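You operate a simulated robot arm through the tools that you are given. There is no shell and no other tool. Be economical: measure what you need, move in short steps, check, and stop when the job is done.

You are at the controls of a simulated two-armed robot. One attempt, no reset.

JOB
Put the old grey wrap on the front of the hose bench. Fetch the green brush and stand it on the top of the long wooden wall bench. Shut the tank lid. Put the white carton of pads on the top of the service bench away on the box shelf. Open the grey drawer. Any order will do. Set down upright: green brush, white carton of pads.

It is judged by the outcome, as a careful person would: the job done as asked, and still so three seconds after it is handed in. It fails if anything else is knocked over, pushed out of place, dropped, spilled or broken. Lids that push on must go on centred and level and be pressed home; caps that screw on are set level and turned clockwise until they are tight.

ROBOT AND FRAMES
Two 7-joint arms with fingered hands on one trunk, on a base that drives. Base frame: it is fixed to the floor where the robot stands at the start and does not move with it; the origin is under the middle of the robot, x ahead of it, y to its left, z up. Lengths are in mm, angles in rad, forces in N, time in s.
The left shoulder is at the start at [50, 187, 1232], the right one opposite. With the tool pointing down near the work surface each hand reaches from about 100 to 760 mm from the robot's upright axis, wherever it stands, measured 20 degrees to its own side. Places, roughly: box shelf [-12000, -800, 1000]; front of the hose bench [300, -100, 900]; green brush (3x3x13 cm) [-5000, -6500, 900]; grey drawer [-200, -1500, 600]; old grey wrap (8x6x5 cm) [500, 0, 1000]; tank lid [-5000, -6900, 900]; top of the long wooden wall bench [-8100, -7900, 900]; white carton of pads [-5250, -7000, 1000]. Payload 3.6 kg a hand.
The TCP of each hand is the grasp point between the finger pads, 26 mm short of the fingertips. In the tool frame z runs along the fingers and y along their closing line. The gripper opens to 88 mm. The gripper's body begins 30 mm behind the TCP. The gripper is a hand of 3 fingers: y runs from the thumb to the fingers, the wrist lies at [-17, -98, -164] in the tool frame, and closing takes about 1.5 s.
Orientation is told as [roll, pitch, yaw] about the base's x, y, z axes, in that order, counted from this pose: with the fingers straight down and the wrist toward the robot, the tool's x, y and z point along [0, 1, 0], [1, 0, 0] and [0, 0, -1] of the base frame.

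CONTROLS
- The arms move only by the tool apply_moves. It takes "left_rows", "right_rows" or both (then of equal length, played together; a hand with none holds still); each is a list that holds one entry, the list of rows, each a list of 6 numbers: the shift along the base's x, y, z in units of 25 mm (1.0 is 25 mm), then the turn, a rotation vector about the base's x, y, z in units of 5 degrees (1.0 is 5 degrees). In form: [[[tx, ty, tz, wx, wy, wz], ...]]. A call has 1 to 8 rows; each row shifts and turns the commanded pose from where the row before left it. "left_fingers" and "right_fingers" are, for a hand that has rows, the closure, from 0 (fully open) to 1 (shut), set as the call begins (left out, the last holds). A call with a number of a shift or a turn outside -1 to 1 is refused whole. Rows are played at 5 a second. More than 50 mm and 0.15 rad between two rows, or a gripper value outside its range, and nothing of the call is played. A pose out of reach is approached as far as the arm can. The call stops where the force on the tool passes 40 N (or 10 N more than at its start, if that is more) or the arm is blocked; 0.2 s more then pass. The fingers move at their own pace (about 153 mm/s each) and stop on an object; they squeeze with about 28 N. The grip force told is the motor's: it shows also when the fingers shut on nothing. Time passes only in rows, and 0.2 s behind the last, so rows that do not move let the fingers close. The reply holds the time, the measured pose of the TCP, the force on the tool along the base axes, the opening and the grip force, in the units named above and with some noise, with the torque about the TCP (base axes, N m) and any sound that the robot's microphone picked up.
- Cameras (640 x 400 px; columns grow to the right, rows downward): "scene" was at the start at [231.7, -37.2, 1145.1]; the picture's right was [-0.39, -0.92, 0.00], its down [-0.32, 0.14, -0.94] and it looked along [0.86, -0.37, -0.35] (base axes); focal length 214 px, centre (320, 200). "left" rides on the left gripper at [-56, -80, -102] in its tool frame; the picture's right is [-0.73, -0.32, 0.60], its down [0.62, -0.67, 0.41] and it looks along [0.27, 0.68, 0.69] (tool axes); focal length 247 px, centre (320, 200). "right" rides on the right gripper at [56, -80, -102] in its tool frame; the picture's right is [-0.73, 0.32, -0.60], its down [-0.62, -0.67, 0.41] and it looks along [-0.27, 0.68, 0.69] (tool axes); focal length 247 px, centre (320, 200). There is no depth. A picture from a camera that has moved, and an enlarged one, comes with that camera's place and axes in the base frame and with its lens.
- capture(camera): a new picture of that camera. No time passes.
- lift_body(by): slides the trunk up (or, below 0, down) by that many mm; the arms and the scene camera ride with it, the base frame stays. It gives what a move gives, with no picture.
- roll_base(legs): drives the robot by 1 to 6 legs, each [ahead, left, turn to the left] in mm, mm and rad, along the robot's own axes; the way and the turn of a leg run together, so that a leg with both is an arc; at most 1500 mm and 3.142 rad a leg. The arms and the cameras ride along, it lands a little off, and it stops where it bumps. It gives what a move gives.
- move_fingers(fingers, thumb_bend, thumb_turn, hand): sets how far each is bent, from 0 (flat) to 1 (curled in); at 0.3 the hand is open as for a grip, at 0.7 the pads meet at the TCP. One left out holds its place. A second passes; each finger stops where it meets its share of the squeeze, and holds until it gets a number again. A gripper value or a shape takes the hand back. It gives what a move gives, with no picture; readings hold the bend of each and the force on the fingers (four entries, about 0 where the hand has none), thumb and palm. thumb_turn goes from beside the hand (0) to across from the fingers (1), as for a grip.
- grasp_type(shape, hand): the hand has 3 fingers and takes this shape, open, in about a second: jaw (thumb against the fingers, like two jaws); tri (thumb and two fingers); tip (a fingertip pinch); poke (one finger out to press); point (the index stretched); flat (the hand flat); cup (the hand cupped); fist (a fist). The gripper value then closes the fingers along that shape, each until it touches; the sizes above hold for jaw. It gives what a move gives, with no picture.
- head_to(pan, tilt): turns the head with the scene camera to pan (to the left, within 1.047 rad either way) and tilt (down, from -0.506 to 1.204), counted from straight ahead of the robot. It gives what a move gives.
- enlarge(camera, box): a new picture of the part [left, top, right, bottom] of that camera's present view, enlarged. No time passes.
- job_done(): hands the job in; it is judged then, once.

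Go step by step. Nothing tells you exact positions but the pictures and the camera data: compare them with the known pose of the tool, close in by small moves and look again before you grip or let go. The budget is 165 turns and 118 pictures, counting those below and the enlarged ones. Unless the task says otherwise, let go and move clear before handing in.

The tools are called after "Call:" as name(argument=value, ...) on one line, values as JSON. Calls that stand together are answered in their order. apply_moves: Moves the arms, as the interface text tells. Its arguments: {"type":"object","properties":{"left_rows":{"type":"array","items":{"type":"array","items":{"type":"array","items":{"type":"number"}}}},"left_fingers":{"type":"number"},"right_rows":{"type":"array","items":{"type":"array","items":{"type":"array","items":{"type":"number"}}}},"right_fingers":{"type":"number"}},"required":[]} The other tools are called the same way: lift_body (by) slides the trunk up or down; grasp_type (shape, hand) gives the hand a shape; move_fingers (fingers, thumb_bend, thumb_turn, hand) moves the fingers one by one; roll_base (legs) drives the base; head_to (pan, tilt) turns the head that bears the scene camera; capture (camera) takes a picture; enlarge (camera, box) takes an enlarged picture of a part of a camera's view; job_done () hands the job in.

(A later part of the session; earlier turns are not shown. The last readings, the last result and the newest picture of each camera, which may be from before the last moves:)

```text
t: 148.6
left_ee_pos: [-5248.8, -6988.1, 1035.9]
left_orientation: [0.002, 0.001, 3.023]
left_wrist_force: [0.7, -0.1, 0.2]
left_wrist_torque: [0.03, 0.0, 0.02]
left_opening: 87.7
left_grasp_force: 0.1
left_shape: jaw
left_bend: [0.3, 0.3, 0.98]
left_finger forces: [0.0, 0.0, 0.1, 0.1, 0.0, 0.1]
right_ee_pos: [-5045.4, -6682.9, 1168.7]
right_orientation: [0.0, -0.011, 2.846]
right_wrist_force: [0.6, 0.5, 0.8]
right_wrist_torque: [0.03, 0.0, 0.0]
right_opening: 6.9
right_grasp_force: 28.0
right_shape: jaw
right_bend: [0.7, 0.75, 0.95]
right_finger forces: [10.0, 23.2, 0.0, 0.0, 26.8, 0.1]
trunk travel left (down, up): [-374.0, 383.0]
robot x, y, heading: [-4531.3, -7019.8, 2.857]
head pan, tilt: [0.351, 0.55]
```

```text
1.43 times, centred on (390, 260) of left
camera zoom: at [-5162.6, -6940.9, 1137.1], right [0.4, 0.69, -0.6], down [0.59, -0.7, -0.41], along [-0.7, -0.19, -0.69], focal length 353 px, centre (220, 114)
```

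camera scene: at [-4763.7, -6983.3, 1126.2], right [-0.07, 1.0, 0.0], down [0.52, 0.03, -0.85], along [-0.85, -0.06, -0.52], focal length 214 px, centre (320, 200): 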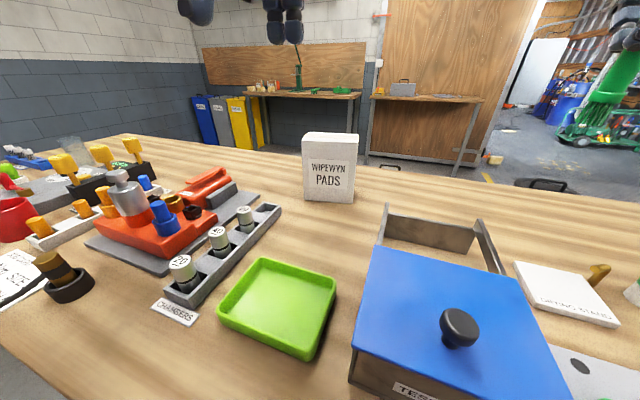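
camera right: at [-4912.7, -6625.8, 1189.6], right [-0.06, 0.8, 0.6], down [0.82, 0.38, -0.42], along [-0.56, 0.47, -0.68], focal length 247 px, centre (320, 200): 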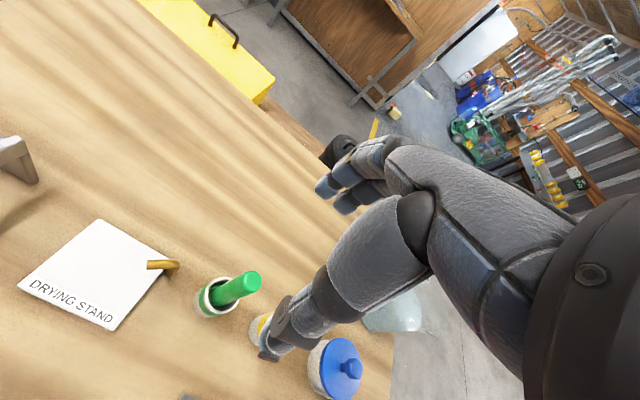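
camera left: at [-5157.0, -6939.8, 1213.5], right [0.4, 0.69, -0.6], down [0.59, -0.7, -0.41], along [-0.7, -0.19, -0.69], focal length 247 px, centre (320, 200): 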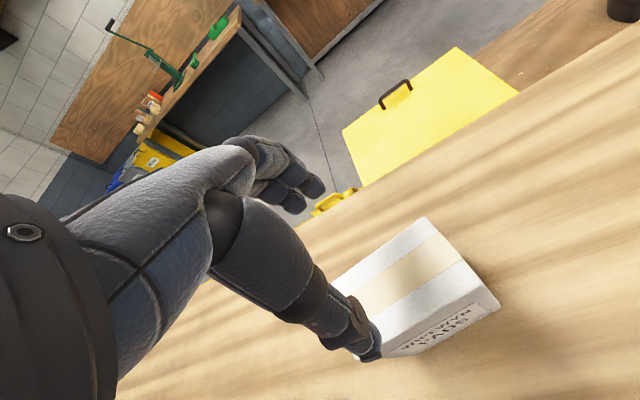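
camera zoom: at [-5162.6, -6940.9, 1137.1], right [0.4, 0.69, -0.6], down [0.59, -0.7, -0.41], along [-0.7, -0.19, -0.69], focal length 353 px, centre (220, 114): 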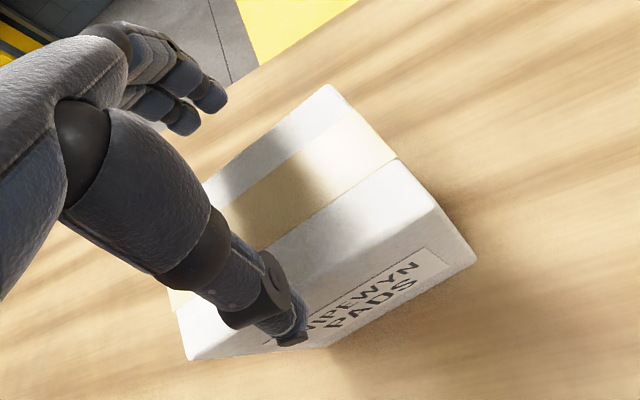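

Call:
apply_moves(left_rows=[[[0.3, -0.05, 0, 0, 0, 0], [0, 0, -0.6, 0, 0, 0], [0, 0, -0.6, 0, 0, 0], [0, 0, -0.6, 0, 0, 0], [0, 0, -0.5, 0, 0, 0]]])

Call:
enlarge(camera="left", box=[230, 120, 550, 400])

```text
t: 149.8
left_ee_pos: [-5239.9, -6988.7, 980.4]
left_orientation: [-0.002, -0.002, 3.023]
left_wrist_force: [2.4, 0.3, 4.3]
left_wrist_torque: [0.02, -0.1, 0.0]
left_opening: 87.7
left_grasp_force: 0.0
left_shape: jaw
left_bend: [0.3, 0.29, 0.97]
left_finger forces: [0.1, 0.0, 0.1, 0.1, 4.4, 0.0]
right_ee_pos: [-5044.4, -6683.6, 1168.5]
right_orientation: [0.0, -0.01, 2.845]
right_wrist_force: [0.3, 0.4, 0.2]
right_wrist_torque: [-0.03, 0.02, -0.01]
right_opening: 6.7
right_grasp_force: 27.8
right_shape: jaw
right_bend: [0.7, 0.75, 0.95]
right_finger forces: [10.0, 23.3, 0.1, 0.0, 26.8, 0.0]
trunk travel left (down, up): [-374.0, 383.0]
robot x, y, heading: [-4533.0, -7018.6, 2.86]
head pan, tilt: [0.351, 0.55]
```

```text
1.43 times, centred on (390, 260) of left
camera zoom: at [-5153.9, -6941.5, 1082.1], right [0.4, 0.69, -0.6], down [0.59, -0.7, -0.41], along [-0.7, -0.18, -0.69], focal length 353 px, centre (220, 114)
```

zoom: 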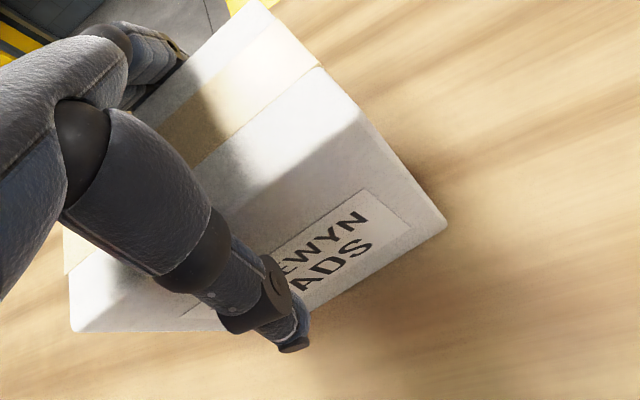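

Call:
apply_moves(left_rows=[[[0.05, 0, 0, 0, 0, 0], [0, 0, 0, 0, 0, 0], [0, 0, 0, 0, 0, 0], [0, 0, 0, 0, 0, 0], [0, 0, 0, 0, 0, 0], [0, 0, 0, 0, 0, 0], [0, 0, 0, 0, 0, 0], [0, 0, 0, 0, 0, 0]]], left_fingers=1)

Call:
apply_moves(left_rows=[[[0, 0, 0.3, 0, 0, 0], [0, 0, 0.4, 0, 0, 0], [0, 0, 0.6, 0, 0, 0], [0, 0, 0.8, 0, 0, 0], [0, 0, 1, 0, 0, 0], [0, 0, 1, 0, 0, 0]]])

Call:
capture(camera="scene")

```text
t: 151.6
left_ee_pos: [-5239.3, -6988.6, 980.5]
left_orientation: [0.001, 0.0, 3.023]
left_wrist_force: [-0.9, -0.1, 9.9]
left_wrist_torque: [0.1, 0.73, 0.0]
left_opening: 73.8
left_grasp_force: 28.0
left_shape: jaw
left_bend: [0.31, 0.47, 0.98]
left_finger forces: [24.1, 15.9, 0.0, 0.0, 43.6, 0.0]
right_ee_pos: [-5044.1, -6684.0, 1169.7]
right_orientation: [0.0, -0.01, 2.844]
right_wrist_force: [0.2, -0.3, -0.7]
right_wrist_torque: [0.03, -0.01, 0.01]
right_opening: 6.9
right_grasp_force: 28.2
right_shape: jaw
right_bend: [0.7, 0.75, 0.95]
right_finger forces: [10.0, 23.3, 0.1, 0.1, 26.8, 0.0]
trunk travel left (down, up): [-374.0, 383.0]
robot x, y, heading: [-4531.0, -7016.1, 2.86]
head pan, tilt: [0.351, 0.55]
```

```text
t: 153.0
left_ee_pos: [-5237.8, -6989.3, 1082.1]
left_orientation: [0.0, 0.0, 3.023]
left_wrist_force: [-0.3, -0.5, -2.6]
left_wrist_torque: [-0.02, -0.01, 0.0]
left_opening: 74.0
left_grasp_force: 28.2
left_shape: jaw
left_bend: [0.31, 0.47, 0.98]
left_finger forces: [21.9, 14.8, 0.1, 0.1, 41.6, 0.0]
right_ee_pos: [-5044.6, -6682.9, 1169.9]
right_orientation: [-0.001, -0.011, 2.844]
right_wrist_force: [-0.4, 0.0, -0.4]
right_wrist_torque: [0.01, -0.02, -0.01]
right_opening: 7.1
right_grasp_force: 28.5
right_shape: jaw
right_bend: [0.7, 0.75, 0.95]
right_finger forces: [10.0, 23.3, 0.0, 0.1, 26.7, 0.0]
trunk travel left (down, up): [-374.0, 383.0]
robot x, y, heading: [-4532.5, -7019.6, 2.854]
head pan, tilt: [0.351, 0.55]
```

```text
41 pictures are left
camera scene: at [-4763.6, -6983.1, 1126.2], right [-0.07, 1.0, 0.0], down [0.52, 0.03, -0.85], along [-0.85, -0.06, -0.52], focal length 214 px, centre (320, 200)
```

scene: 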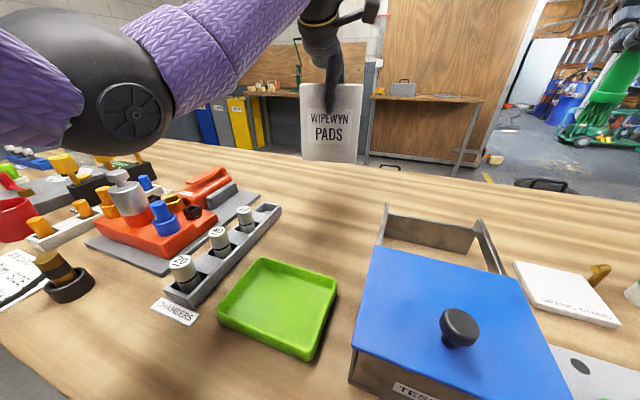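

Call:
apply_moves(left_rows=[[[0, 0, 1, 0, 0, 0], [0, 0, 1, 0, 0, 0], [0, 0, 1, 0, 0, 0], [0, 0, 1, 0, 0, 0]]])

Call:
roll_base(legs=[[-800, 0, 0], [0, 950, 0], [0, 950, 0]])

Call:
head_to(pan=0, tilt=0.35)

Call:
capture(camera="scene")

```text
t: 154.0
left_ee_pos: [-5237.1, -6987.4, 1180.4]
left_orientation: [0.001, 0.0, 3.024]
left_wrist_force: [-0.2, 0.1, -3.1]
left_wrist_torque: [0.0, 0.0, -0.02]
left_opening: 73.8
left_grasp_force: 27.5
left_shape: jaw
left_bend: [0.31, 0.47, 0.98]
left_finger forces: [21.7, 14.9, 0.0, 0.1, 41.3, 0.0]
right_ee_pos: [-5045.4, -6683.8, 1168.7]
right_orientation: [0.0, -0.009, 2.846]
right_wrist_force: [-0.4, 0.0, -0.3]
right_wrist_torque: [0.02, -0.01, 0.02]
right_opening: 6.9
right_grasp_force: 27.5
right_shape: jaw
right_bend: [0.7, 0.75, 0.95]
right_finger forces: [10.0, 23.3, 0.0, 0.0, 26.8, 0.0]
trunk travel left (down, up): [-374.0, 383.0]
robot x, y, heading: [-4531.9, -7015.8, 2.856]
head pan, tilt: [0.351, 0.55]
```

```text
t: 167.4
left_ee_pos: [-5074.5, -9052.6, 1178.4]
left_orientation: [-0.001, 0.0, 3.014]
left_wrist_force: [-0.2, 0.2, -2.6]
left_wrist_torque: [-0.01, -0.04, 0.03]
left_opening: 73.7
left_grasp_force: 27.8
left_shape: jaw
left_bend: [0.31, 0.47, 0.98]
left_finger forces: [21.8, 14.9, 0.1, 0.0, 40.9, 0.0]
right_ee_pos: [-4878.6, -8750.4, 1169.2]
right_orientation: [0.0, -0.011, 2.836]
right_wrist_force: [0.1, -0.2, -0.3]
right_wrist_torque: [0.01, 0.0, 0.0]
right_opening: 6.7
right_grasp_force: 28.2
right_shape: jaw
right_bend: [0.7, 0.75, 0.95]
right_finger forces: [9.9, 23.3, 0.1, 0.0, 26.7, 0.1]
trunk travel left (down, up): [-374.0, 383.0]
robot x, y, heading: [-4371.4, -9089.1, 2.843]
head pan, tilt: [0.351, 0.55]
```

```text
t: 168.2
left_ee_pos: [-5074.9, -9052.8, 1179.9]
left_orientation: [-0.002, 0.0, 3.013]
left_wrist_force: [-0.7, -0.1, -4.2]
left_wrist_torque: [0.02, -0.02, 0.01]
left_opening: 73.7
left_grasp_force: 27.9
left_shape: jaw
left_bend: [0.31, 0.47, 0.98]
left_finger forces: [21.8, 14.9, 0.0, 0.0, 41.0, 0.0]
right_ee_pos: [-4878.8, -8749.5, 1167.5]
right_orientation: [0.001, -0.01, 2.836]
right_wrist_force: [-0.2, -0.1, -0.2]
right_wrist_torque: [-0.01, -0.01, 0.01]
right_opening: 6.8
right_grasp_force: 27.5
right_shape: jaw
right_bend: [0.7, 0.75, 0.95]
right_finger forces: [10.0, 23.3, 0.0, 0.0, 26.8, 0.1]
trunk travel left (down, up): [-374.0, 383.0]
robot x, y, heading: [-4372.5, -9090.5, 2.845]
head pan, tilt: [0.0, 0.351]
```

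```text
40 pictures are left
camera scene: at [-4600.1, -9020.2, 1144.3], right [0.29, 0.96, 0.0], down [0.33, -0.1, -0.94], along [-0.9, 0.27, -0.34], focal length 214 px, centre (320, 200)
```

scene: 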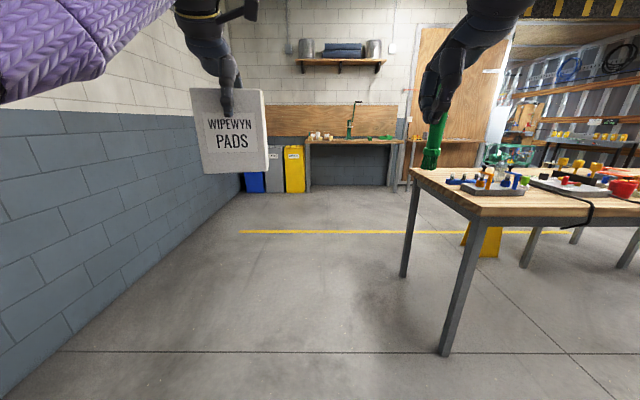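

Call:
enlarge(camera="scene", box=[280, 90, 420, 200])

Call:
roll_base(legs=[[0, 250, 0], [1400, 0, 0], [1400, -200, 0]])

Call:
head_to(pan=-0.1, tilt=0.4)

Call:
capture(camera="scene")

```text
3.64 times, centred on (350, 145) of scene
camera zoom: at [-4600.1, -9020.2, 1144.3], right [0.29, 0.96, 0.0], down [0.33, -0.1, -0.94], along [-0.9, 0.27, -0.34], focal length 780 px, centre (211, 400)
```

zoom: 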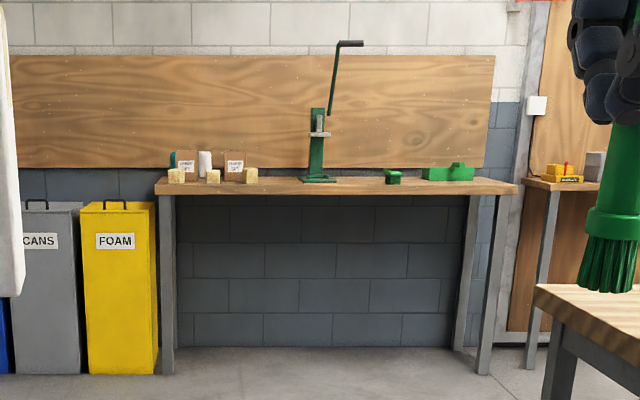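

```text
t: 183.6
left_ee_pos: [-7826.6, -8261.0, 1179.0]
left_orientation: [0.0, 0.002, 3.021]
left_wrist_force: [0.7, -0.2, -2.3]
left_wrist_torque: [0.01, -0.04, 0.01]
left_opening: 73.8
left_grasp_force: 27.8
left_shape: jaw
left_bend: [0.31, 0.47, 0.98]
left_finger forces: [21.7, 15.0, 0.1, 0.1, 40.6, 0.0]
right_ee_pos: [-7633.2, -7957.7, 1169.0]
right_orientation: [-0.001, -0.01, 2.841]
right_wrist_force: [0.3, 0.1, -1.0]
right_wrist_torque: [0.0, -0.01, -0.01]
right_opening: 6.8
right_grasp_force: 28.0
right_shape: jaw
right_bend: [0.7, 0.75, 0.95]
right_finger forces: [10.0, 23.2, 0.0, 0.0, 26.8, 0.1]
trunk travel left (down, up): [-374.0, 383.0]
robot x, y, heading: [-7121.5, -8295.4, 2.852]
head pan, tilt: [0.0, 0.351]
```

```text
t: 184.2
left_ee_pos: [-7826.4, -8263.7, 1179.0]
left_orientation: [0.0, 0.002, 3.019]
left_wrist_force: [-0.3, -0.3, -2.4]
left_wrist_torque: [0.0, -0.01, 0.02]
left_opening: 73.9
left_grasp_force: 28.1
left_shape: jaw
left_bend: [0.31, 0.47, 0.98]
left_finger forces: [21.7, 15.0, 0.1, 0.0, 40.7, 0.0]
right_ee_pos: [-7633.2, -7958.4, 1169.3]
right_orientation: [0.0, -0.009, 2.839]
right_wrist_force: [-1.5, 1.7, -0.4]
right_wrist_torque: [0.01, 0.04, 0.01]
right_opening: 7.0
right_grasp_force: 28.3
right_shape: jaw
right_bend: [0.7, 0.75, 0.95]
right_finger forces: [10.1, 23.3, 0.1, 0.1, 26.8, 0.1]
trunk travel left (down, up): [-374.0, 383.0]
robot x, y, heading: [-7117.9, -8295.8, 2.85]
head pan, tilt: [-0.099, 0.4]
```

```text
38 pictures are left
camera scene: at [-7349.2, -8218.6, 1139.9], right [0.38, 0.93, 0.0], down [0.36, -0.15, -0.92], along [-0.85, 0.35, -0.39], focal length 214 px, centre (320, 200)
```

scene: 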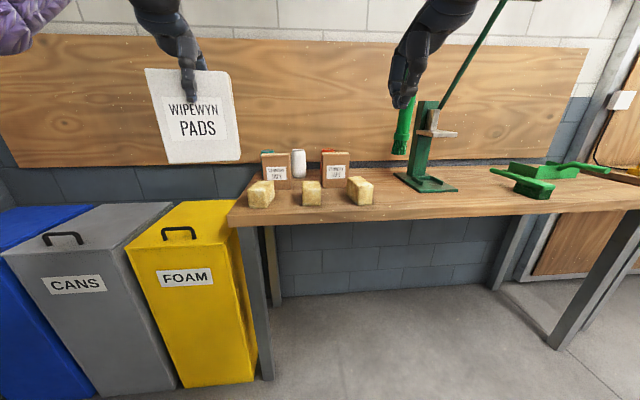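

Call:
apply_moves(left_rows=[[[0.9, -0.27, 0, 0, 0, 0], [0.9, -0.27, 0, 0, 0, 0], [0.9, -0.27, 0, 0, 0, 0], [0.9, -0.27, 0, 0, 0, 0], [0.9, -0.27, 0, 0, 0, 0], [0.9, -0.27, 0, 0, 0, 0], [0.9, -0.27, 0, 0, 0, 0], [0.9, -0.27, 0, 0, 0, 0]]])

Call:
roll_base(legs=[[282, -175, 0]])

Call:
head_to(pan=-0.25, tilt=0.5)

Call:
capture(camera="scene")

Call:
capture(camera="right")

```text
t: 186.1
left_ee_pos: [-7689.4, -8311.5, 1150.2]
left_orientation: [0.001, 0.001, 3.018]
left_wrist_force: [-0.8, 0.0, -2.6]
left_wrist_torque: [-0.03, -0.02, 0.02]
left_opening: 73.8
left_grasp_force: 28.5
left_shape: jaw
left_bend: [0.31, 0.47, 0.98]
left_finger forces: [21.4, 15.1, 0.0, 0.1, 40.6, 0.0]
left hand out of reach, approached as far as the arm can: row 6, 7, 8
right_ee_pos: [-7632.8, -7958.5, 1169.6]
right_orientation: [-0.001, -0.01, 2.842]
right_wrist_force: [0.3, 0.4, 0.0]
right_wrist_torque: [0.0, -0.05, 0.03]
right_opening: 6.8
right_grasp_force: 27.4
right_shape: jaw
right_bend: [0.7, 0.75, 0.95]
right_finger forces: [10.0, 23.3, 0.1, 0.1, 26.8, 0.0]
trunk travel left (down, up): [-374.0, 383.0]
robot x, y, heading: [-7121.7, -8292.8, 2.851]
head pan, tilt: [-0.099, 0.4]
```

```text
t: 188.2
left_ee_pos: [-7909.5, -8062.3, 1150.2]
left_orientation: [0.0, 0.0, 3.019]
left_wrist_force: [0.4, 0.0, -2.8]
left_wrist_torque: [0.02, 0.01, -0.02]
left_opening: 73.8
left_grasp_force: 28.3
left_shape: jaw
left_bend: [0.31, 0.47, 0.98]
left_finger forces: [21.5, 15.1, 0.0, 0.1, 40.7, 0.0]
right_ee_pos: [-7851.1, -7709.6, 1168.6]
right_orientation: [0.003, -0.009, 2.84]
right_wrist_force: [0.1, -0.3, -0.2]
right_wrist_torque: [-0.03, 0.0, 0.0]
right_opening: 7.1
right_grasp_force: 27.5
right_shape: jaw
right_bend: [0.7, 0.75, 0.95]
right_finger forces: [10.1, 23.4, 0.0, 0.1, 26.8, 0.0]
trunk travel left (down, up): [-374.0, 383.0]
robot x, y, heading: [-7343.9, -8046.0, 2.852]
head pan, tilt: [-0.099, 0.4]
```

```text
t: 188.9
left_ee_pos: [-7909.7, -8063.3, 1151.0]
left_orientation: [0.001, 0.001, 3.017]
left_wrist_force: [-0.3, 0.4, -2.4]
left_wrist_torque: [0.03, 0.0, -0.01]
left_opening: 73.7
left_grasp_force: 27.9
left_shape: jaw
left_bend: [0.31, 0.47, 0.98]
left_finger forces: [21.3, 15.2, 0.0, 0.0, 40.6, 0.0]
right_ee_pos: [-7851.8, -7709.3, 1169.6]
right_orientation: [0.0, -0.009, 2.843]
right_wrist_force: [-0.8, -0.6, -0.5]
right_wrist_torque: [0.02, -0.02, -0.02]
right_opening: 7.0
right_grasp_force: 27.9
right_shape: jaw
right_bend: [0.7, 0.75, 0.95]
right_finger forces: [10.1, 23.3, 0.0, 0.0, 26.8, 0.0]
trunk travel left (down, up): [-374.0, 383.0]
robot x, y, heading: [-7337.4, -8043.4, 2.856]
head pan, tilt: [-0.25, 0.499]
```

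```text
37 pictures are left
camera scene: at [-7560.4, -7958.9, 1130.8], right [0.51, 0.86, 0.0], down [0.41, -0.24, -0.88], along [-0.75, 0.45, -0.48], focal length 214 px, centre (320, 200)
```

scene: 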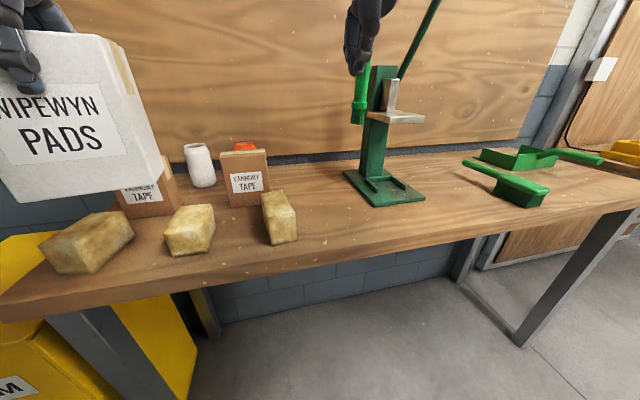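

```text
36 pictures are left
camera right: at [-7790.8, -7788.5, 1269.0], right [-0.08, 0.79, 0.6], down [0.82, 0.4, -0.42], along [-0.57, 0.46, -0.68], focal length 247 px, centre (320, 200)
```

right: 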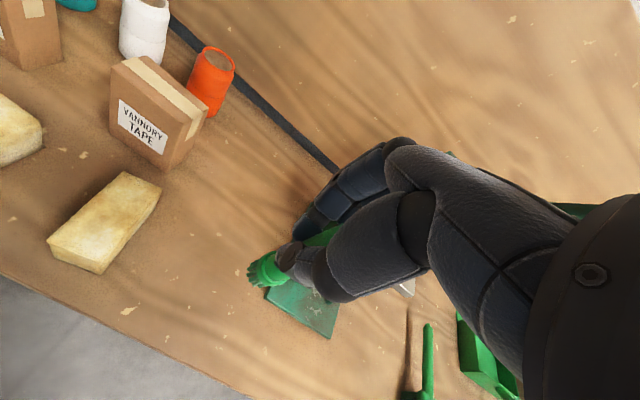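

Call:
enlarge(camera="scene", box=[300, 20, 430, 140])

Call:
enlarge(camera="right", box=[220, 190, 400, 320])

```text
3.33 times, centred on (365, 80) of scene
camera zoom: at [-7560.4, -7958.9, 1130.8], right [0.51, 0.86, 0.0], down [0.41, -0.24, -0.88], along [-0.75, 0.45, -0.48], focal length 715 px, centre (170, 600)
```

zoom: 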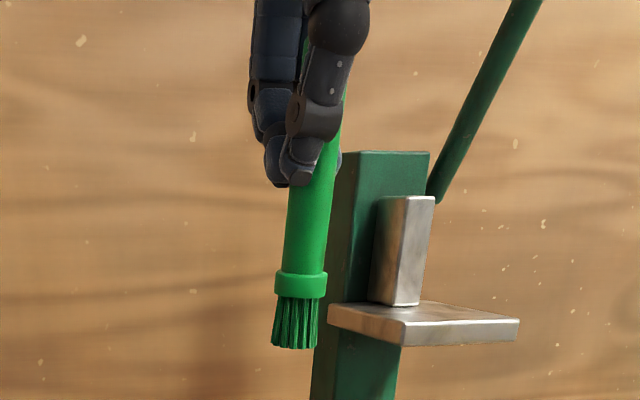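

```text
3.08 times, centred on (310, 255) of right
camera zoom: at [-7790.8, -7788.5, 1269.0], right [-0.08, 0.79, 0.6], down [0.82, 0.4, -0.42], along [-0.57, 0.46, -0.68], focal length 760 px, centre (351, 31)
```

zoom: 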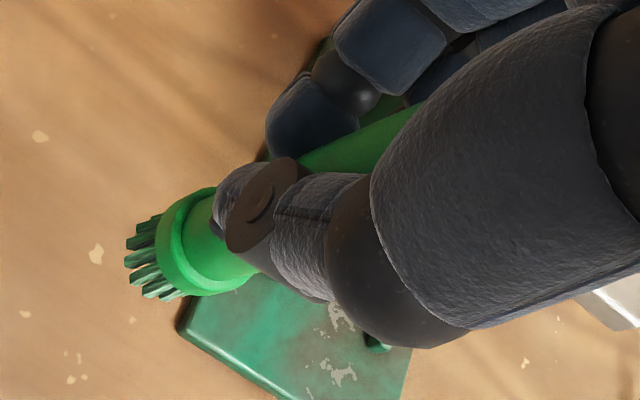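

Call:
apply_moves(right_rows=[[[-0.5, -0.1, -0.9, 0.19, -0.06, 0], [-0.5, -0.1, -0.9, 0.19, -0.06, 0], [0, 0, -0.9, 0, 0, 0], [0, 0, -0.9, 0, 0, 0], [0, 0, -0.9, 0, 0, 0], [0, 0, -0.9, 0, 0, 0], [0, 0, -0.9, 0, 0, 0], [0, 0, -0.9, 0, 0, 0]]])

Call:
head_to(pan=-0.25, tilt=0.7)

Call:
enlarge(camera="scene", box=[260, 60, 460, 220])

```text
t: 190.7
left_ee_pos: [-7910.1, -8063.1, 1150.2]
left_orientation: [0.0, -0.001, 3.016]
left_wrist_force: [-0.3, -0.2, -3.7]
left_wrist_torque: [-0.03, -0.04, -0.03]
left_opening: 73.8
left_grasp_force: 28.4
left_shape: jaw
left_bend: [0.31, 0.47, 0.98]
left_finger forces: [21.5, 15.1, 0.1, 0.0, 40.7, 0.0]
right_ee_pos: [-7877.1, -7716.8, 987.4]
right_orientation: [-0.035, -0.009, 2.842]
right_wrist_force: [-1.4, -0.1, -0.6]
right_wrist_torque: [-0.02, 0.01, 0.0]
right_opening: 6.7
right_grasp_force: 27.8
right_shape: jaw
right_bend: [0.7, 0.75, 0.95]
right_finger forces: [10.4, 23.7, 0.0, 0.0, 26.7, 0.0]
trunk travel left (down, up): [-374.0, 383.0]
robot x, y, heading: [-7340.4, -8046.3, 2.852]
head pan, tilt: [-0.25, 0.499]
```

```text
t: 191.5
left_ee_pos: [-7909.1, -8062.4, 1150.2]
left_orientation: [-0.001, 0.0, 3.017]
left_wrist_force: [-0.2, -0.9, -2.9]
left_wrist_torque: [-0.01, 0.02, 0.01]
left_opening: 73.8
left_grasp_force: 27.4
left_shape: jaw
left_bend: [0.31, 0.47, 0.98]
left_finger forces: [21.4, 15.1, 0.0, 0.0, 40.6, 0.1]
right_ee_pos: [-7878.2, -7717.0, 988.8]
right_orientation: [-0.033, -0.009, 2.84]
right_wrist_force: [-1.2, -0.6, -0.9]
right_wrist_torque: [0.04, 0.01, 0.0]
right_opening: 6.9
right_grasp_force: 28.0
right_shape: jaw
right_bend: [0.7, 0.75, 0.95]
right_finger forces: [10.3, 23.7, 0.1, 0.1, 26.8, 0.0]
trunk travel left (down, up): [-374.0, 383.0]
robot x, y, heading: [-7338.0, -8051.1, 2.857]
head pan, tilt: [-0.25, 0.7]
```

```text
2.50 times, centred on (360, 140) of scene
camera zoom: at [-7555.3, -7961.8, 1113.0], right [0.51, 0.86, 0.0], down [0.55, -0.33, -0.77], along [-0.66, 0.39, -0.64], focal length 536 px, centre (220, 350)
```

zoom: 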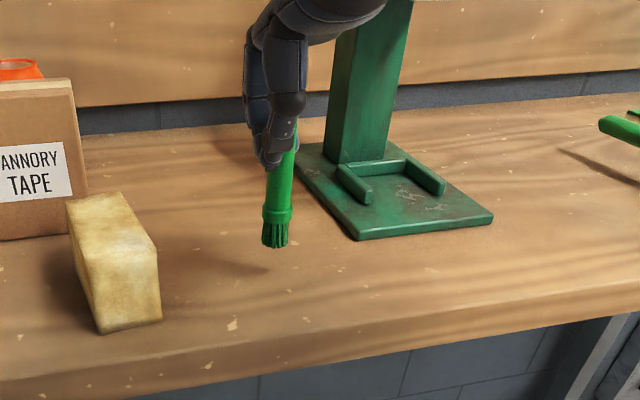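

Call:
apply_moves(right_rows=[[[0, 0, -0.4, 0, 0, 0], [0, 0, -0.4, 0, 0, 0], [0, 0, -0.2, 0, 0, 0], [0, 0, -0.15, 0, 0, 0], [0, 0, -0.1, 0, 0, 0]]])

Call:
enlarge(camera="scene", box=[260, 60, 460, 220])

```text
t: 192.7
left_ee_pos: [-7909.1, -8063.2, 1151.3]
left_orientation: [0.0, -0.001, 3.018]
left_wrist_force: [-0.2, 0.0, -2.8]
left_wrist_torque: [-0.01, -0.01, 0.0]
left_opening: 73.7
left_grasp_force: 27.9
left_shape: jaw
left_bend: [0.31, 0.47, 0.98]
left_finger forces: [21.4, 15.1, 0.1, 0.1, 40.5, 0.0]
right_ee_pos: [-7877.2, -7715.2, 956.6]
right_orientation: [-0.036, -0.009, 2.842]
right_wrist_force: [0.1, -0.3, -0.3]
right_wrist_torque: [0.02, 0.01, 0.04]
right_opening: 6.7
right_grasp_force: 28.0
right_shape: jaw
right_bend: [0.7, 0.75, 0.95]
right_finger forces: [10.4, 23.8, 0.0, 0.0, 26.8, 0.0]
trunk travel left (down, up): [-374.0, 383.0]
robot x, y, heading: [-7339.3, -8048.7, 2.852]
head pan, tilt: [-0.25, 0.7]
```

```text
2.50 times, centred on (360, 140) of scene
camera zoom: at [-7555.3, -7961.8, 1113.0], right [0.51, 0.86, 0.0], down [0.55, -0.33, -0.76], along [-0.66, 0.39, -0.64], focal length 536 px, centre (220, 350)
```

zoom: 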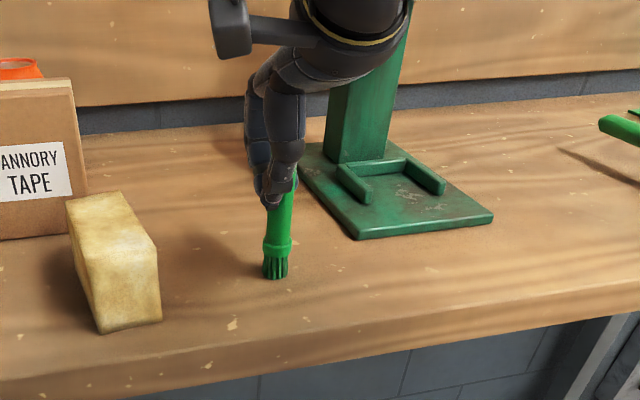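

Call:
apply_moves(right_rows=[[[0, 0, -0.1, 0, 0, 0], [0, 0, -0.1, 0, 0, 0], [0, 0, -0.08, 0, 0, 0]]])

```text
t: 193.5
left_ee_pos: [-7907.8, -8062.9, 1151.5]
left_orientation: [0.001, -0.002, 3.018]
left_wrist_force: [0.6, 0.7, -2.8]
left_wrist_torque: [-0.03, 0.0, 0.01]
left_opening: 73.8
left_grasp_force: 27.6
left_shape: jaw
left_bend: [0.31, 0.47, 0.98]
left_finger forces: [21.4, 15.1, 0.0, 0.0, 40.6, 0.0]
right_ee_pos: [-7876.8, -7716.0, 956.4]
right_orientation: [-0.032, -0.022, 2.842]
right_wrist_force: [-1.0, 0.7, 22.2]
right_wrist_torque: [-0.01, -0.01, 0.04]
right_opening: 7.8
right_grasp_force: 28.2
right_shape: jaw
right_bend: [0.71, 0.75, 0.95]
right_finger forces: [14.3, 28.3, 0.0, 0.0, 29.0, 0.0]
trunk travel left (down, up): [-374.0, 383.0]
robot x, y, heading: [-7340.5, -8047.6, 2.854]
head pan, tilt: [-0.25, 0.7]
```

Call:
apply_moves(right_rows=[[[0, 0, 0.15, 0, 0, 0], [0, 0, 0, 0, 0, 0]]])

Call:
apply_moves(right_rows=[[[0, 0, 0, 0, 0, 0], [0, 0, 0, 0, 0, 0], [0, 0, 0, 0, 0, 0], [0, 0, 0, 0, 0, 0], [0, 0, 0, 0, 0, 0]]], right_fingers=0)

Call:
enlarge(camera="scene", box=[260, 60, 460, 220])

```text
t: 194.1
left_ee_pos: [-7908.0, -8063.5, 1151.3]
left_orientation: [-0.001, -0.001, 3.02]
left_wrist_force: [-1.5, -0.4, -2.7]
left_wrist_torque: [-0.03, -0.01, -0.03]
left_opening: 73.7
left_grasp_force: 27.9
left_shape: jaw
left_bend: [0.31, 0.47, 0.98]
left_finger forces: [21.3, 15.0, 0.0, 0.0, 40.6, 0.1]
right_ee_pos: [-7876.6, -7714.8, 954.5]
right_orientation: [-0.036, -0.011, 2.841]
right_wrist_force: [-2.1, 1.4, 18.4]
right_wrist_torque: [0.0, 0.05, 0.03]
right_opening: 7.9
right_grasp_force: 28.0
right_shape: jaw
right_bend: [0.71, 0.75, 0.95]
right_finger forces: [14.7, 27.7, 0.0, 0.0, 28.8, 0.1]
trunk travel left (down, up): [-374.0, 383.0]
robot x, y, heading: [-7342.8, -8047.0, 2.849]
head pan, tilt: [-0.25, 0.7]
```

```text
t: 195.3
left_ee_pos: [-7908.3, -8061.9, 1151.5]
left_orientation: [-0.001, 0.001, 3.017]
left_wrist_force: [-1.0, 0.4, -2.9]
left_wrist_torque: [0.03, -0.03, 0.02]
left_opening: 73.6
left_grasp_force: 27.7
left_shape: jaw
left_bend: [0.31, 0.47, 0.98]
left_finger forces: [21.5, 15.0, 0.0, 0.0, 40.6, 0.0]
right_ee_pos: [-7876.6, -7714.9, 953.0]
right_orientation: [-0.034, -0.008, 2.84]
right_wrist_force: [0.6, 0.2, -0.7]
right_wrist_torque: [0.01, 0.0, 0.04]
right_opening: 87.6
right_grasp_force: 0.2
right_shape: jaw
right_bend: [0.3, 0.3, 0.98]
right_finger forces: [0.1, 0.0, 0.0, 0.0, 0.0, 0.0]
trunk travel left (down, up): [-374.0, 383.0]
robot x, y, heading: [-7341.8, -8047.3, 2.851]
head pan, tilt: [-0.25, 0.7]
```

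```text
2.50 times, centred on (360, 140) of scene
camera zoom: at [-7555.3, -7961.8, 1113.0], right [0.51, 0.86, 0.0], down [0.55, -0.33, -0.76], along [-0.66, 0.39, -0.64], focal length 536 px, centre (220, 350)
```

zoom: 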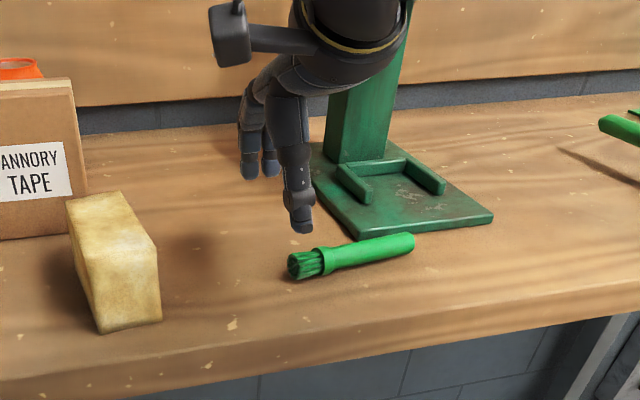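

The brush toppled when released and is lying on the bench between the sponge and press, so I need to regrip it with a tilted hand and turn it upright. First I'll raise the hand and tilt it.

Call:
apply_moves(right_rows=[[[0, 0, 0.8, 0, 0, 0.35], [0, 0, 1, 0, 0, 0.35], [0, 0, 1, 0, 0, 0.35], [0, 0.4, 1, 0, 0, 0.35], [0, 0.5, 0.5, -0.985, 0.173, 0], [0, 0.5, 0, -0.985, 0.173, 0], [0.1, 0.5, 0, -0.985, 0.173, 0], [0.1, 0.5, 0, -0.985, 0.173, 0]]])

Call:
apply_moves(right_rows=[[[0.1, 0.5, 0, -0.985, 0.173, 0], [0, 0.3, 0, -0.985, 0.173, 0], [0, 0.3, 0, -0.985, 0.173, 0], [0, 0, 0, -0.985, 0.173, 0], [0, 0, 0, -0.6, 0.1, 0]]])

Call:
capture(camera="scene")

Call:
capture(camera="right")

```text
t: 197.1
left_ee_pos: [-7908.8, -8062.9, 1151.3]
left_orientation: [0.002, 0.0, 3.017]
left_wrist_force: [-0.9, -0.2, -2.9]
left_wrist_torque: [-0.02, 0.0, 0.04]
left_opening: 73.6
left_grasp_force: 28.1
left_shape: jaw
left_bend: [0.31, 0.47, 0.98]
left_finger forces: [21.3, 15.0, 0.0, 0.1, 40.5, 0.0]
right_ee_pos: [-7872.1, -7655.6, 1061.8]
right_orientation: [0.315, -0.006, 2.96]
right_wrist_force: [0.0, 0.6, -0.1]
right_wrist_torque: [-0.04, 0.0, 0.0]
right_opening: 87.6
right_grasp_force: 0.0
right_shape: jaw
right_bend: [0.3, 0.3, 0.98]
right_finger forces: [0.1, 0.0, 0.1, 0.0, 0.0, 0.0]
trunk travel left (down, up): [-374.0, 383.0]
robot x, y, heading: [-7339.7, -8046.5, 2.854]
head pan, tilt: [-0.25, 0.7]
```

```text
t: 198.3
left_ee_pos: [-7909.9, -8063.0, 1151.9]
left_orientation: [-0.001, 0.0, 3.018]
left_wrist_force: [-0.1, 0.0, -2.8]
left_wrist_torque: [0.02, -0.01, 0.04]
left_opening: 73.8
left_grasp_force: 28.0
left_shape: jaw
left_bend: [0.31, 0.47, 0.98]
left_finger forces: [21.4, 15.1, 0.0, 0.0, 40.5, 0.1]
right_ee_pos: [-7868.3, -7628.2, 1061.2]
right_orientation: [0.717, -0.002, 2.959]
right_wrist_force: [-0.2, 0.2, 0.0]
right_wrist_torque: [0.0, 0.03, 0.0]
right_opening: 87.9
right_grasp_force: 0.1
right_shape: jaw
right_bend: [0.3, 0.3, 0.98]
right_finger forces: [0.1, 0.0, 0.1, 0.0, 0.0, 0.0]
trunk travel left (down, up): [-374.0, 383.0]
robot x, y, heading: [-7339.1, -8049.7, 2.852]
head pan, tilt: [-0.25, 0.7]
```

```text
30 pictures are left
camera scene: at [-7555.2, -7961.6, 1113.0], right [0.51, 0.86, 0.0], down [0.55, -0.33, -0.76], along [-0.66, 0.39, -0.64], focal length 214 px, centre (320, 200)
```

scene: 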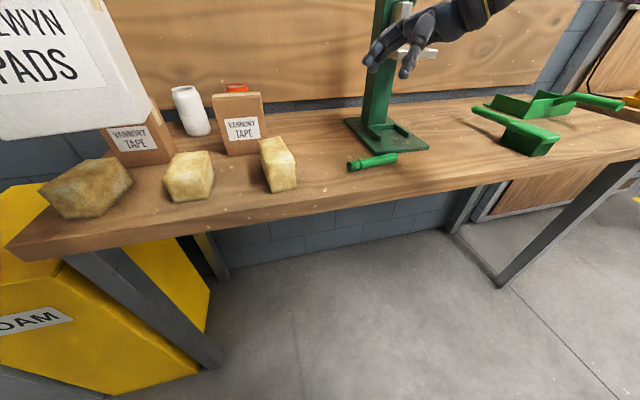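

```text
29 pictures are left
camera right: at [-7785.4, -7618.6, 1173.7], right [-0.14, 0.99, -0.03], down [0.69, 0.08, -0.72], along [-0.71, -0.12, -0.69], focal length 247 px, centre (320, 200)
```

right: 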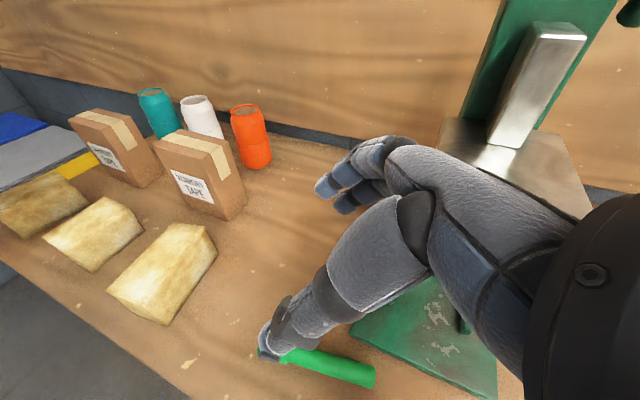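

Call:
apply_moves(right_rows=[[[0, 0, 0, 0.985, -0.173, 0], [0, 0, 0, 0.985, -0.173, 0], [0, 0, 0, 0.985, -0.173, 0], [0, 0, 0, 0.985, -0.173, 0], [0, -0.2, 0, 0.985, -0.173, 0], [0, -0.2, 0, 0.985, -0.173, 0], [0, -0.2, -1, 0.985, -0.173, 0], [0, -0.1, -1, 0.985, -0.173, 0]]])

Call:
apply_moves(right_rows=[[[0, 0, -1, 0.2, -0.03, 0], [0, 0, -1, 0, 0, 0], [0, 0, -1, 0, 0, 0]]])

Call:
enlarge(camera="scene", box=[290, 90, 450, 200])

Call:
capture(camera="right")

```text
t: 200.1
left_ee_pos: [-7909.8, -8063.2, 1151.5]
left_orientation: [0.0, -0.001, 3.018]
left_wrist_force: [-0.8, 0.3, -3.5]
left_wrist_torque: [0.01, 0.0, -0.01]
left_opening: 73.7
left_grasp_force: 27.9
left_shape: jaw
left_bend: [0.31, 0.47, 0.98]
left_finger forces: [21.4, 15.1, 0.1, 0.1, 40.6, 0.1]
right_ee_pos: [-7868.4, -7645.3, 1009.7]
right_orientation: [0.019, -0.009, 2.963]
right_wrist_force: [0.0, 0.3, -0.6]
right_wrist_torque: [-0.01, -0.01, -0.02]
right_opening: 88.0
right_grasp_force: 0.1
right_shape: jaw
right_bend: [0.3, 0.3, 0.98]
right_finger forces: [0.0, 0.0, 0.0, 0.0, 0.0, 0.0]
trunk travel left (down, up): [-374.0, 383.0]
robot x, y, heading: [-7339.0, -8046.9, 2.853]
head pan, tilt: [-0.25, 0.7]
```

```text
t: 200.9
left_ee_pos: [-7908.3, -8062.0, 1150.8]
left_orientation: [-0.001, 0.0, 3.017]
left_wrist_force: [1.0, -0.1, -3.0]
left_wrist_torque: [-0.03, -0.01, 0.02]
left_opening: 73.5
left_grasp_force: 28.7
left_shape: jaw
left_bend: [0.31, 0.47, 0.98]
left_finger forces: [21.4, 15.2, 0.0, 0.0, 40.5, 0.1]
right_ee_pos: [-7869.0, -7645.8, 935.7]
right_orientation: [0.001, -0.009, 2.964]
right_wrist_force: [-0.3, -0.3, 0.1]
right_wrist_torque: [-0.01, 0.04, -0.02]
right_opening: 87.8
right_grasp_force: 0.0
right_shape: jaw
right_bend: [0.3, 0.3, 0.98]
right_finger forces: [0.0, 0.0, 0.0, 0.0, 0.0, 0.0]
trunk travel left (down, up): [-374.0, 383.0]
robot x, y, heading: [-7339.9, -8049.3, 2.856]
head pan, tilt: [-0.25, 0.7]
```

```text
3.64 times, centred on (370, 145) of scene
camera zoom: at [-7555.4, -7961.8, 1112.9], right [0.51, 0.86, 0.0], down [0.55, -0.33, -0.76], along [-0.66, 0.39, -0.64], focal length 780 px, centre (138, 400)
```

zoom: 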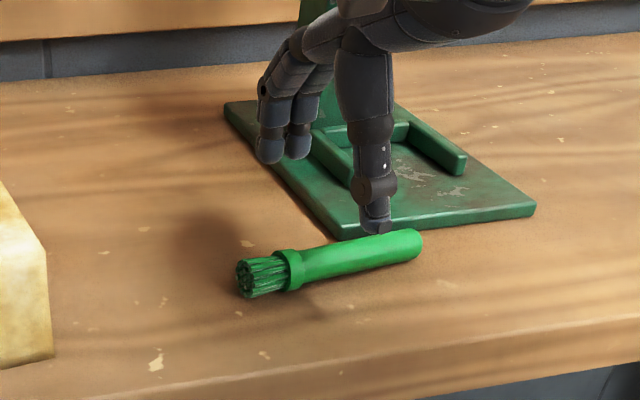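

```text
27 pictures are left
camera right: at [-7799.6, -7715.8, 1035.8], right [-0.18, 0.78, 0.6], down [0.76, 0.5, -0.42], along [-0.62, 0.38, -0.68], focal length 247 px, centre (320, 200)
```

right: 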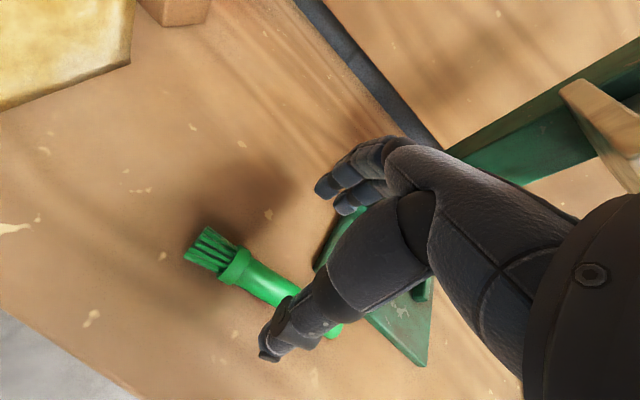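

Call:
apply_moves(right_rows=[[[0.24, 0, -0.6, 0, 0, 0], [0, 0, -0.6, 0, 0, 0], [0, 0, -0.6, 0, 0, 0], [0, 0, -0.4, 0, 0, 0]]])

Call:
apply_moves(right_rows=[[[0, 0, 0, 0, 0, 0], [0, 0, 0, 0, 0, 0], [0, 0, 0, 0, 0, 0], [0, 0, 0, 0, 0, 0], [0, 0, 0, 0, 0, 0], [0, 0, 0, 0, 0, 0], [0, 0, 0, 0, 0, 0], [0, 0, 0, 0, 0, 0]]], right_fingers=1)

Call:
apply_moves(right_rows=[[[0, 0, 0.4, 0, 0, 0], [0, 0, 0.6, 0, 0, 0], [0, 0, 0.6, 0, 0, 0]]])

Call:
enlarge(camera="scene", box=[260, 90, 420, 200])

```text
t: 201.9
left_ee_pos: [-7907.7, -8064.0, 1152.3]
left_orientation: [-0.001, -0.002, 3.019]
left_wrist_force: [0.1, -0.5, -3.4]
left_wrist_torque: [0.01, -0.01, -0.02]
left_opening: 73.8
left_grasp_force: 28.1
left_shape: jaw
left_bend: [0.31, 0.47, 0.98]
left_finger forces: [21.3, 15.0, 0.1, 0.0, 40.6, 0.0]
right_ee_pos: [-7862.7, -7645.0, 885.0]
right_orientation: [0.001, -0.013, 2.963]
right_wrist_force: [1.3, -0.6, 8.4]
right_wrist_torque: [0.09, 0.33, -0.04]
right_opening: 87.6
right_grasp_force: 0.0
right_shape: jaw
right_bend: [0.3, 0.3, 0.98]
right_finger forces: [3.1, 4.7, 0.0, 0.0, 0.9, 0.0]
trunk travel left (down, up): [-374.0, 383.0]
robot x, y, heading: [-7338.5, -8046.4, 2.849]
head pan, tilt: [-0.25, 0.7]
```

```text
t: 203.7
left_ee_pos: [-7908.3, -8063.8, 1152.6]
left_orientation: [0.0, -0.002, 3.018]
left_wrist_force: [0.1, -0.8, -2.1]
left_wrist_torque: [0.02, 0.01, -0.02]
left_opening: 73.6
left_grasp_force: 28.3
left_shape: jaw
left_bend: [0.31, 0.47, 0.98]
left_finger forces: [21.3, 15.1, 0.1, 0.0, 40.5, 0.0]
right_ee_pos: [-7863.7, -7646.1, 884.8]
right_orientation: [0.001, -0.017, 2.962]
right_wrist_force: [-2.7, 0.6, 23.5]
right_wrist_torque: [0.0, 0.15, 0.05]
right_opening: 23.4
right_grasp_force: 27.6
right_shape: jaw
right_bend: [0.55, 0.79, 1.0]
right_finger forces: [16.3, 20.3, 0.1, 0.0, 31.0, 0.1]
trunk travel left (down, up): [-374.0, 383.0]
robot x, y, heading: [-7339.4, -8046.9, 2.857]
head pan, tilt: [-0.25, 0.7]
```

```text
t: 204.5
left_ee_pos: [-7909.1, -8062.4, 1151.3]
left_orientation: [0.0, 0.0, 3.019]
left_wrist_force: [-0.1, 0.3, -2.1]
left_wrist_torque: [-0.01, -0.02, 0.0]
left_opening: 73.8
left_grasp_force: 27.6
left_shape: jaw
left_bend: [0.31, 0.47, 0.98]
left_finger forces: [21.3, 15.1, 0.0, 0.0, 40.5, 0.0]
right_ee_pos: [-7859.8, -7646.0, 919.7]
right_orientation: [0.001, -0.006, 2.963]
right_wrist_force: [-0.1, 0.7, 0.1]
right_wrist_torque: [-0.04, 0.0, 0.0]
right_opening: 22.6
right_grasp_force: 27.9
right_shape: jaw
right_bend: [0.56, 0.79, 1.0]
right_finger forces: [11.1, 10.9, 0.0, 0.0, 21.1, 0.0]
trunk travel left (down, up): [-374.0, 383.0]
robot x, y, heading: [-7341.6, -8047.9, 2.857]
head pan, tilt: [-0.25, 0.7]
```

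```text
3.64 times, centred on (340, 145) of scene
camera zoom: at [-7555.2, -7961.7, 1112.9], right [0.51, 0.86, 0.0], down [0.55, -0.33, -0.76], along [-0.66, 0.39, -0.64], focal length 780 px, centre (247, 400)
```

zoom: 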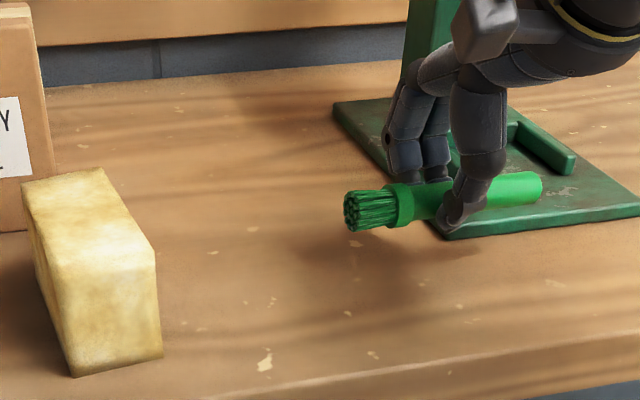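

Call:
apply_moves(right_rows=[[[0, -0.5, 1, 0, 0, 0], [0.2, -0.8, 1, 0, 0, 0], [0.2, -0.8, 1, 0.985, -0.173, 0], [0, -0.3, 1, 0.985, -0.173, 0], [0, 0, 0, 0.985, -0.173, 0], [0, 0, 0, 0.985, -0.173, 0], [0, 0, 0, 0.985, -0.173, 0], [0, 0, 0, 0.985, -0.173, 0]]])

Call:
apply_moves(right_rows=[[[0, 0, 0, 0.985, -0.173, 0], [0, 0, 0, 0.985, -0.173, 0], [0, 0, 0, 0.985, -0.173, 0], [0, 0, 0, 0.985, -0.173, 0], [0, 0, 0, 0.985, -0.173, 0], [0, 0, 0, 0.985, -0.173, 0], [0, 0, 0, 0.985, -0.173, 0], [0, 0, 0, 0.985, -0.173, 0]]])

```text
t: 206.3
left_ee_pos: [-7908.7, -8063.4, 1152.2]
left_orientation: [0.0, 0.0, 3.017]
left_wrist_force: [0.0, 0.0, -3.4]
left_wrist_torque: [0.02, -0.01, 0.0]
left_opening: 73.6
left_grasp_force: 28.3
left_shape: jaw
left_bend: [0.31, 0.47, 0.98]
left_finger forces: [21.4, 15.2, 0.0, 0.1, 40.5, 0.0]
right_ee_pos: [-7852.9, -7704.5, 1022.2]
right_orientation: [-0.522, -0.011, 2.967]
right_wrist_force: [-0.2, -0.4, -0.8]
right_wrist_torque: [0.04, -0.01, 0.01]
right_opening: 22.7
right_grasp_force: 27.9
right_shape: jaw
right_bend: [0.56, 0.79, 1.0]
right_finger forces: [11.3, 10.8, 0.0, 0.0, 20.9, 0.1]
trunk travel left (down, up): [-374.0, 383.0]
robot x, y, heading: [-7342.1, -8043.8, 2.853]
head pan, tilt: [-0.25, 0.7]
```

```text
t: 208.1
left_ee_pos: [-7909.7, -8062.8, 1150.7]
left_orientation: [0.0, -0.001, 3.017]
left_wrist_force: [-1.2, -0.2, -3.3]
left_wrist_torque: [0.04, -0.02, 0.01]
left_opening: 73.5
left_grasp_force: 27.9
left_shape: jaw
left_bend: [0.31, 0.47, 0.98]
left_finger forces: [21.3, 15.1, 0.1, 0.0, 40.3, 0.1]
right_ee_pos: [-7853.0, -7706.2, 1021.8]
right_orientation: [-1.223, -0.01, 2.975]
right_wrist_force: [0.2, 0.4, -0.9]
right_wrist_torque: [-0.02, 0.0, 0.03]
right_opening: 22.7
right_grasp_force: 27.9
right_shape: jaw
right_bend: [0.56, 0.79, 1.0]
right_finger forces: [11.2, 10.7, 0.1, 0.1, 20.9, 0.0]
trunk travel left (down, up): [-374.0, 383.0]
robot x, y, heading: [-7338.8, -8047.0, 2.855]
head pan, tilt: [-0.25, 0.7]
```

Call:
apply_moves(right_rows=[[[0, 0, 0, 0.985, -0.173, 0], [0, 0, 0, 0.985, -0.173, 0], [0, 0, 0, 0.985, -0.173, 0], [0, 0, 0, 0.985, -0.173, 0]]])

Call:
capture(camera="scene")

Call:
capture(camera="right")

```text
t: 209.1
left_ee_pos: [-7908.4, -8062.1, 1150.9]
left_orientation: [0.0, 0.001, 3.018]
left_wrist_force: [0.1, -0.2, -3.1]
left_wrist_torque: [0.04, 0.0, -0.05]
left_opening: 73.5
left_grasp_force: 28.3
left_shape: jaw
left_bend: [0.31, 0.47, 0.98]
left_finger forces: [21.3, 15.1, 0.0, 0.0, 40.4, 0.0]
right_ee_pos: [-7852.8, -7705.1, 1021.6]
right_orientation: [-1.571, -0.005, 2.975]
right_wrist_force: [0.6, -0.1, -1.1]
right_wrist_torque: [0.04, -0.02, 0.03]
right_opening: 22.5
right_grasp_force: 28.5
right_shape: jaw
right_bend: [0.56, 0.79, 1.0]
right_finger forces: [11.2, 10.6, 0.0, 0.1, 20.8, 0.0]
trunk travel left (down, up): [-374.0, 383.0]
robot x, y, heading: [-7342.5, -8044.0, 2.85]
head pan, tilt: [-0.25, 0.7]
```

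```text
25 pictures are left
camera scene: at [-7555.3, -7962.0, 1113.0], right [0.51, 0.86, 0.0], down [0.55, -0.33, -0.76], along [-0.66, 0.39, -0.64], focal length 214 px, centre (320, 200)
```

scene: 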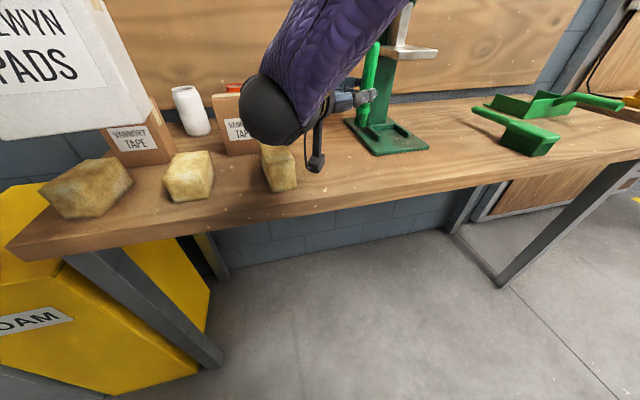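

```text
24 pictures are left
camera right: at [-7791.2, -7819.3, 964.6], right [-0.41, -0.54, 0.74], down [0.73, 0.3, 0.62], along [-0.55, 0.79, 0.27], focal length 247 px, centre (320, 200)
```

right: 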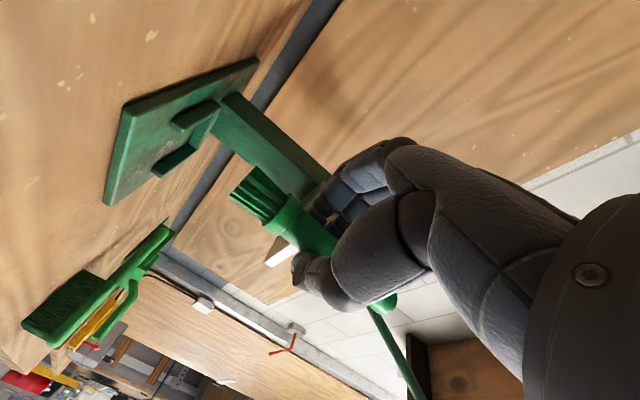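

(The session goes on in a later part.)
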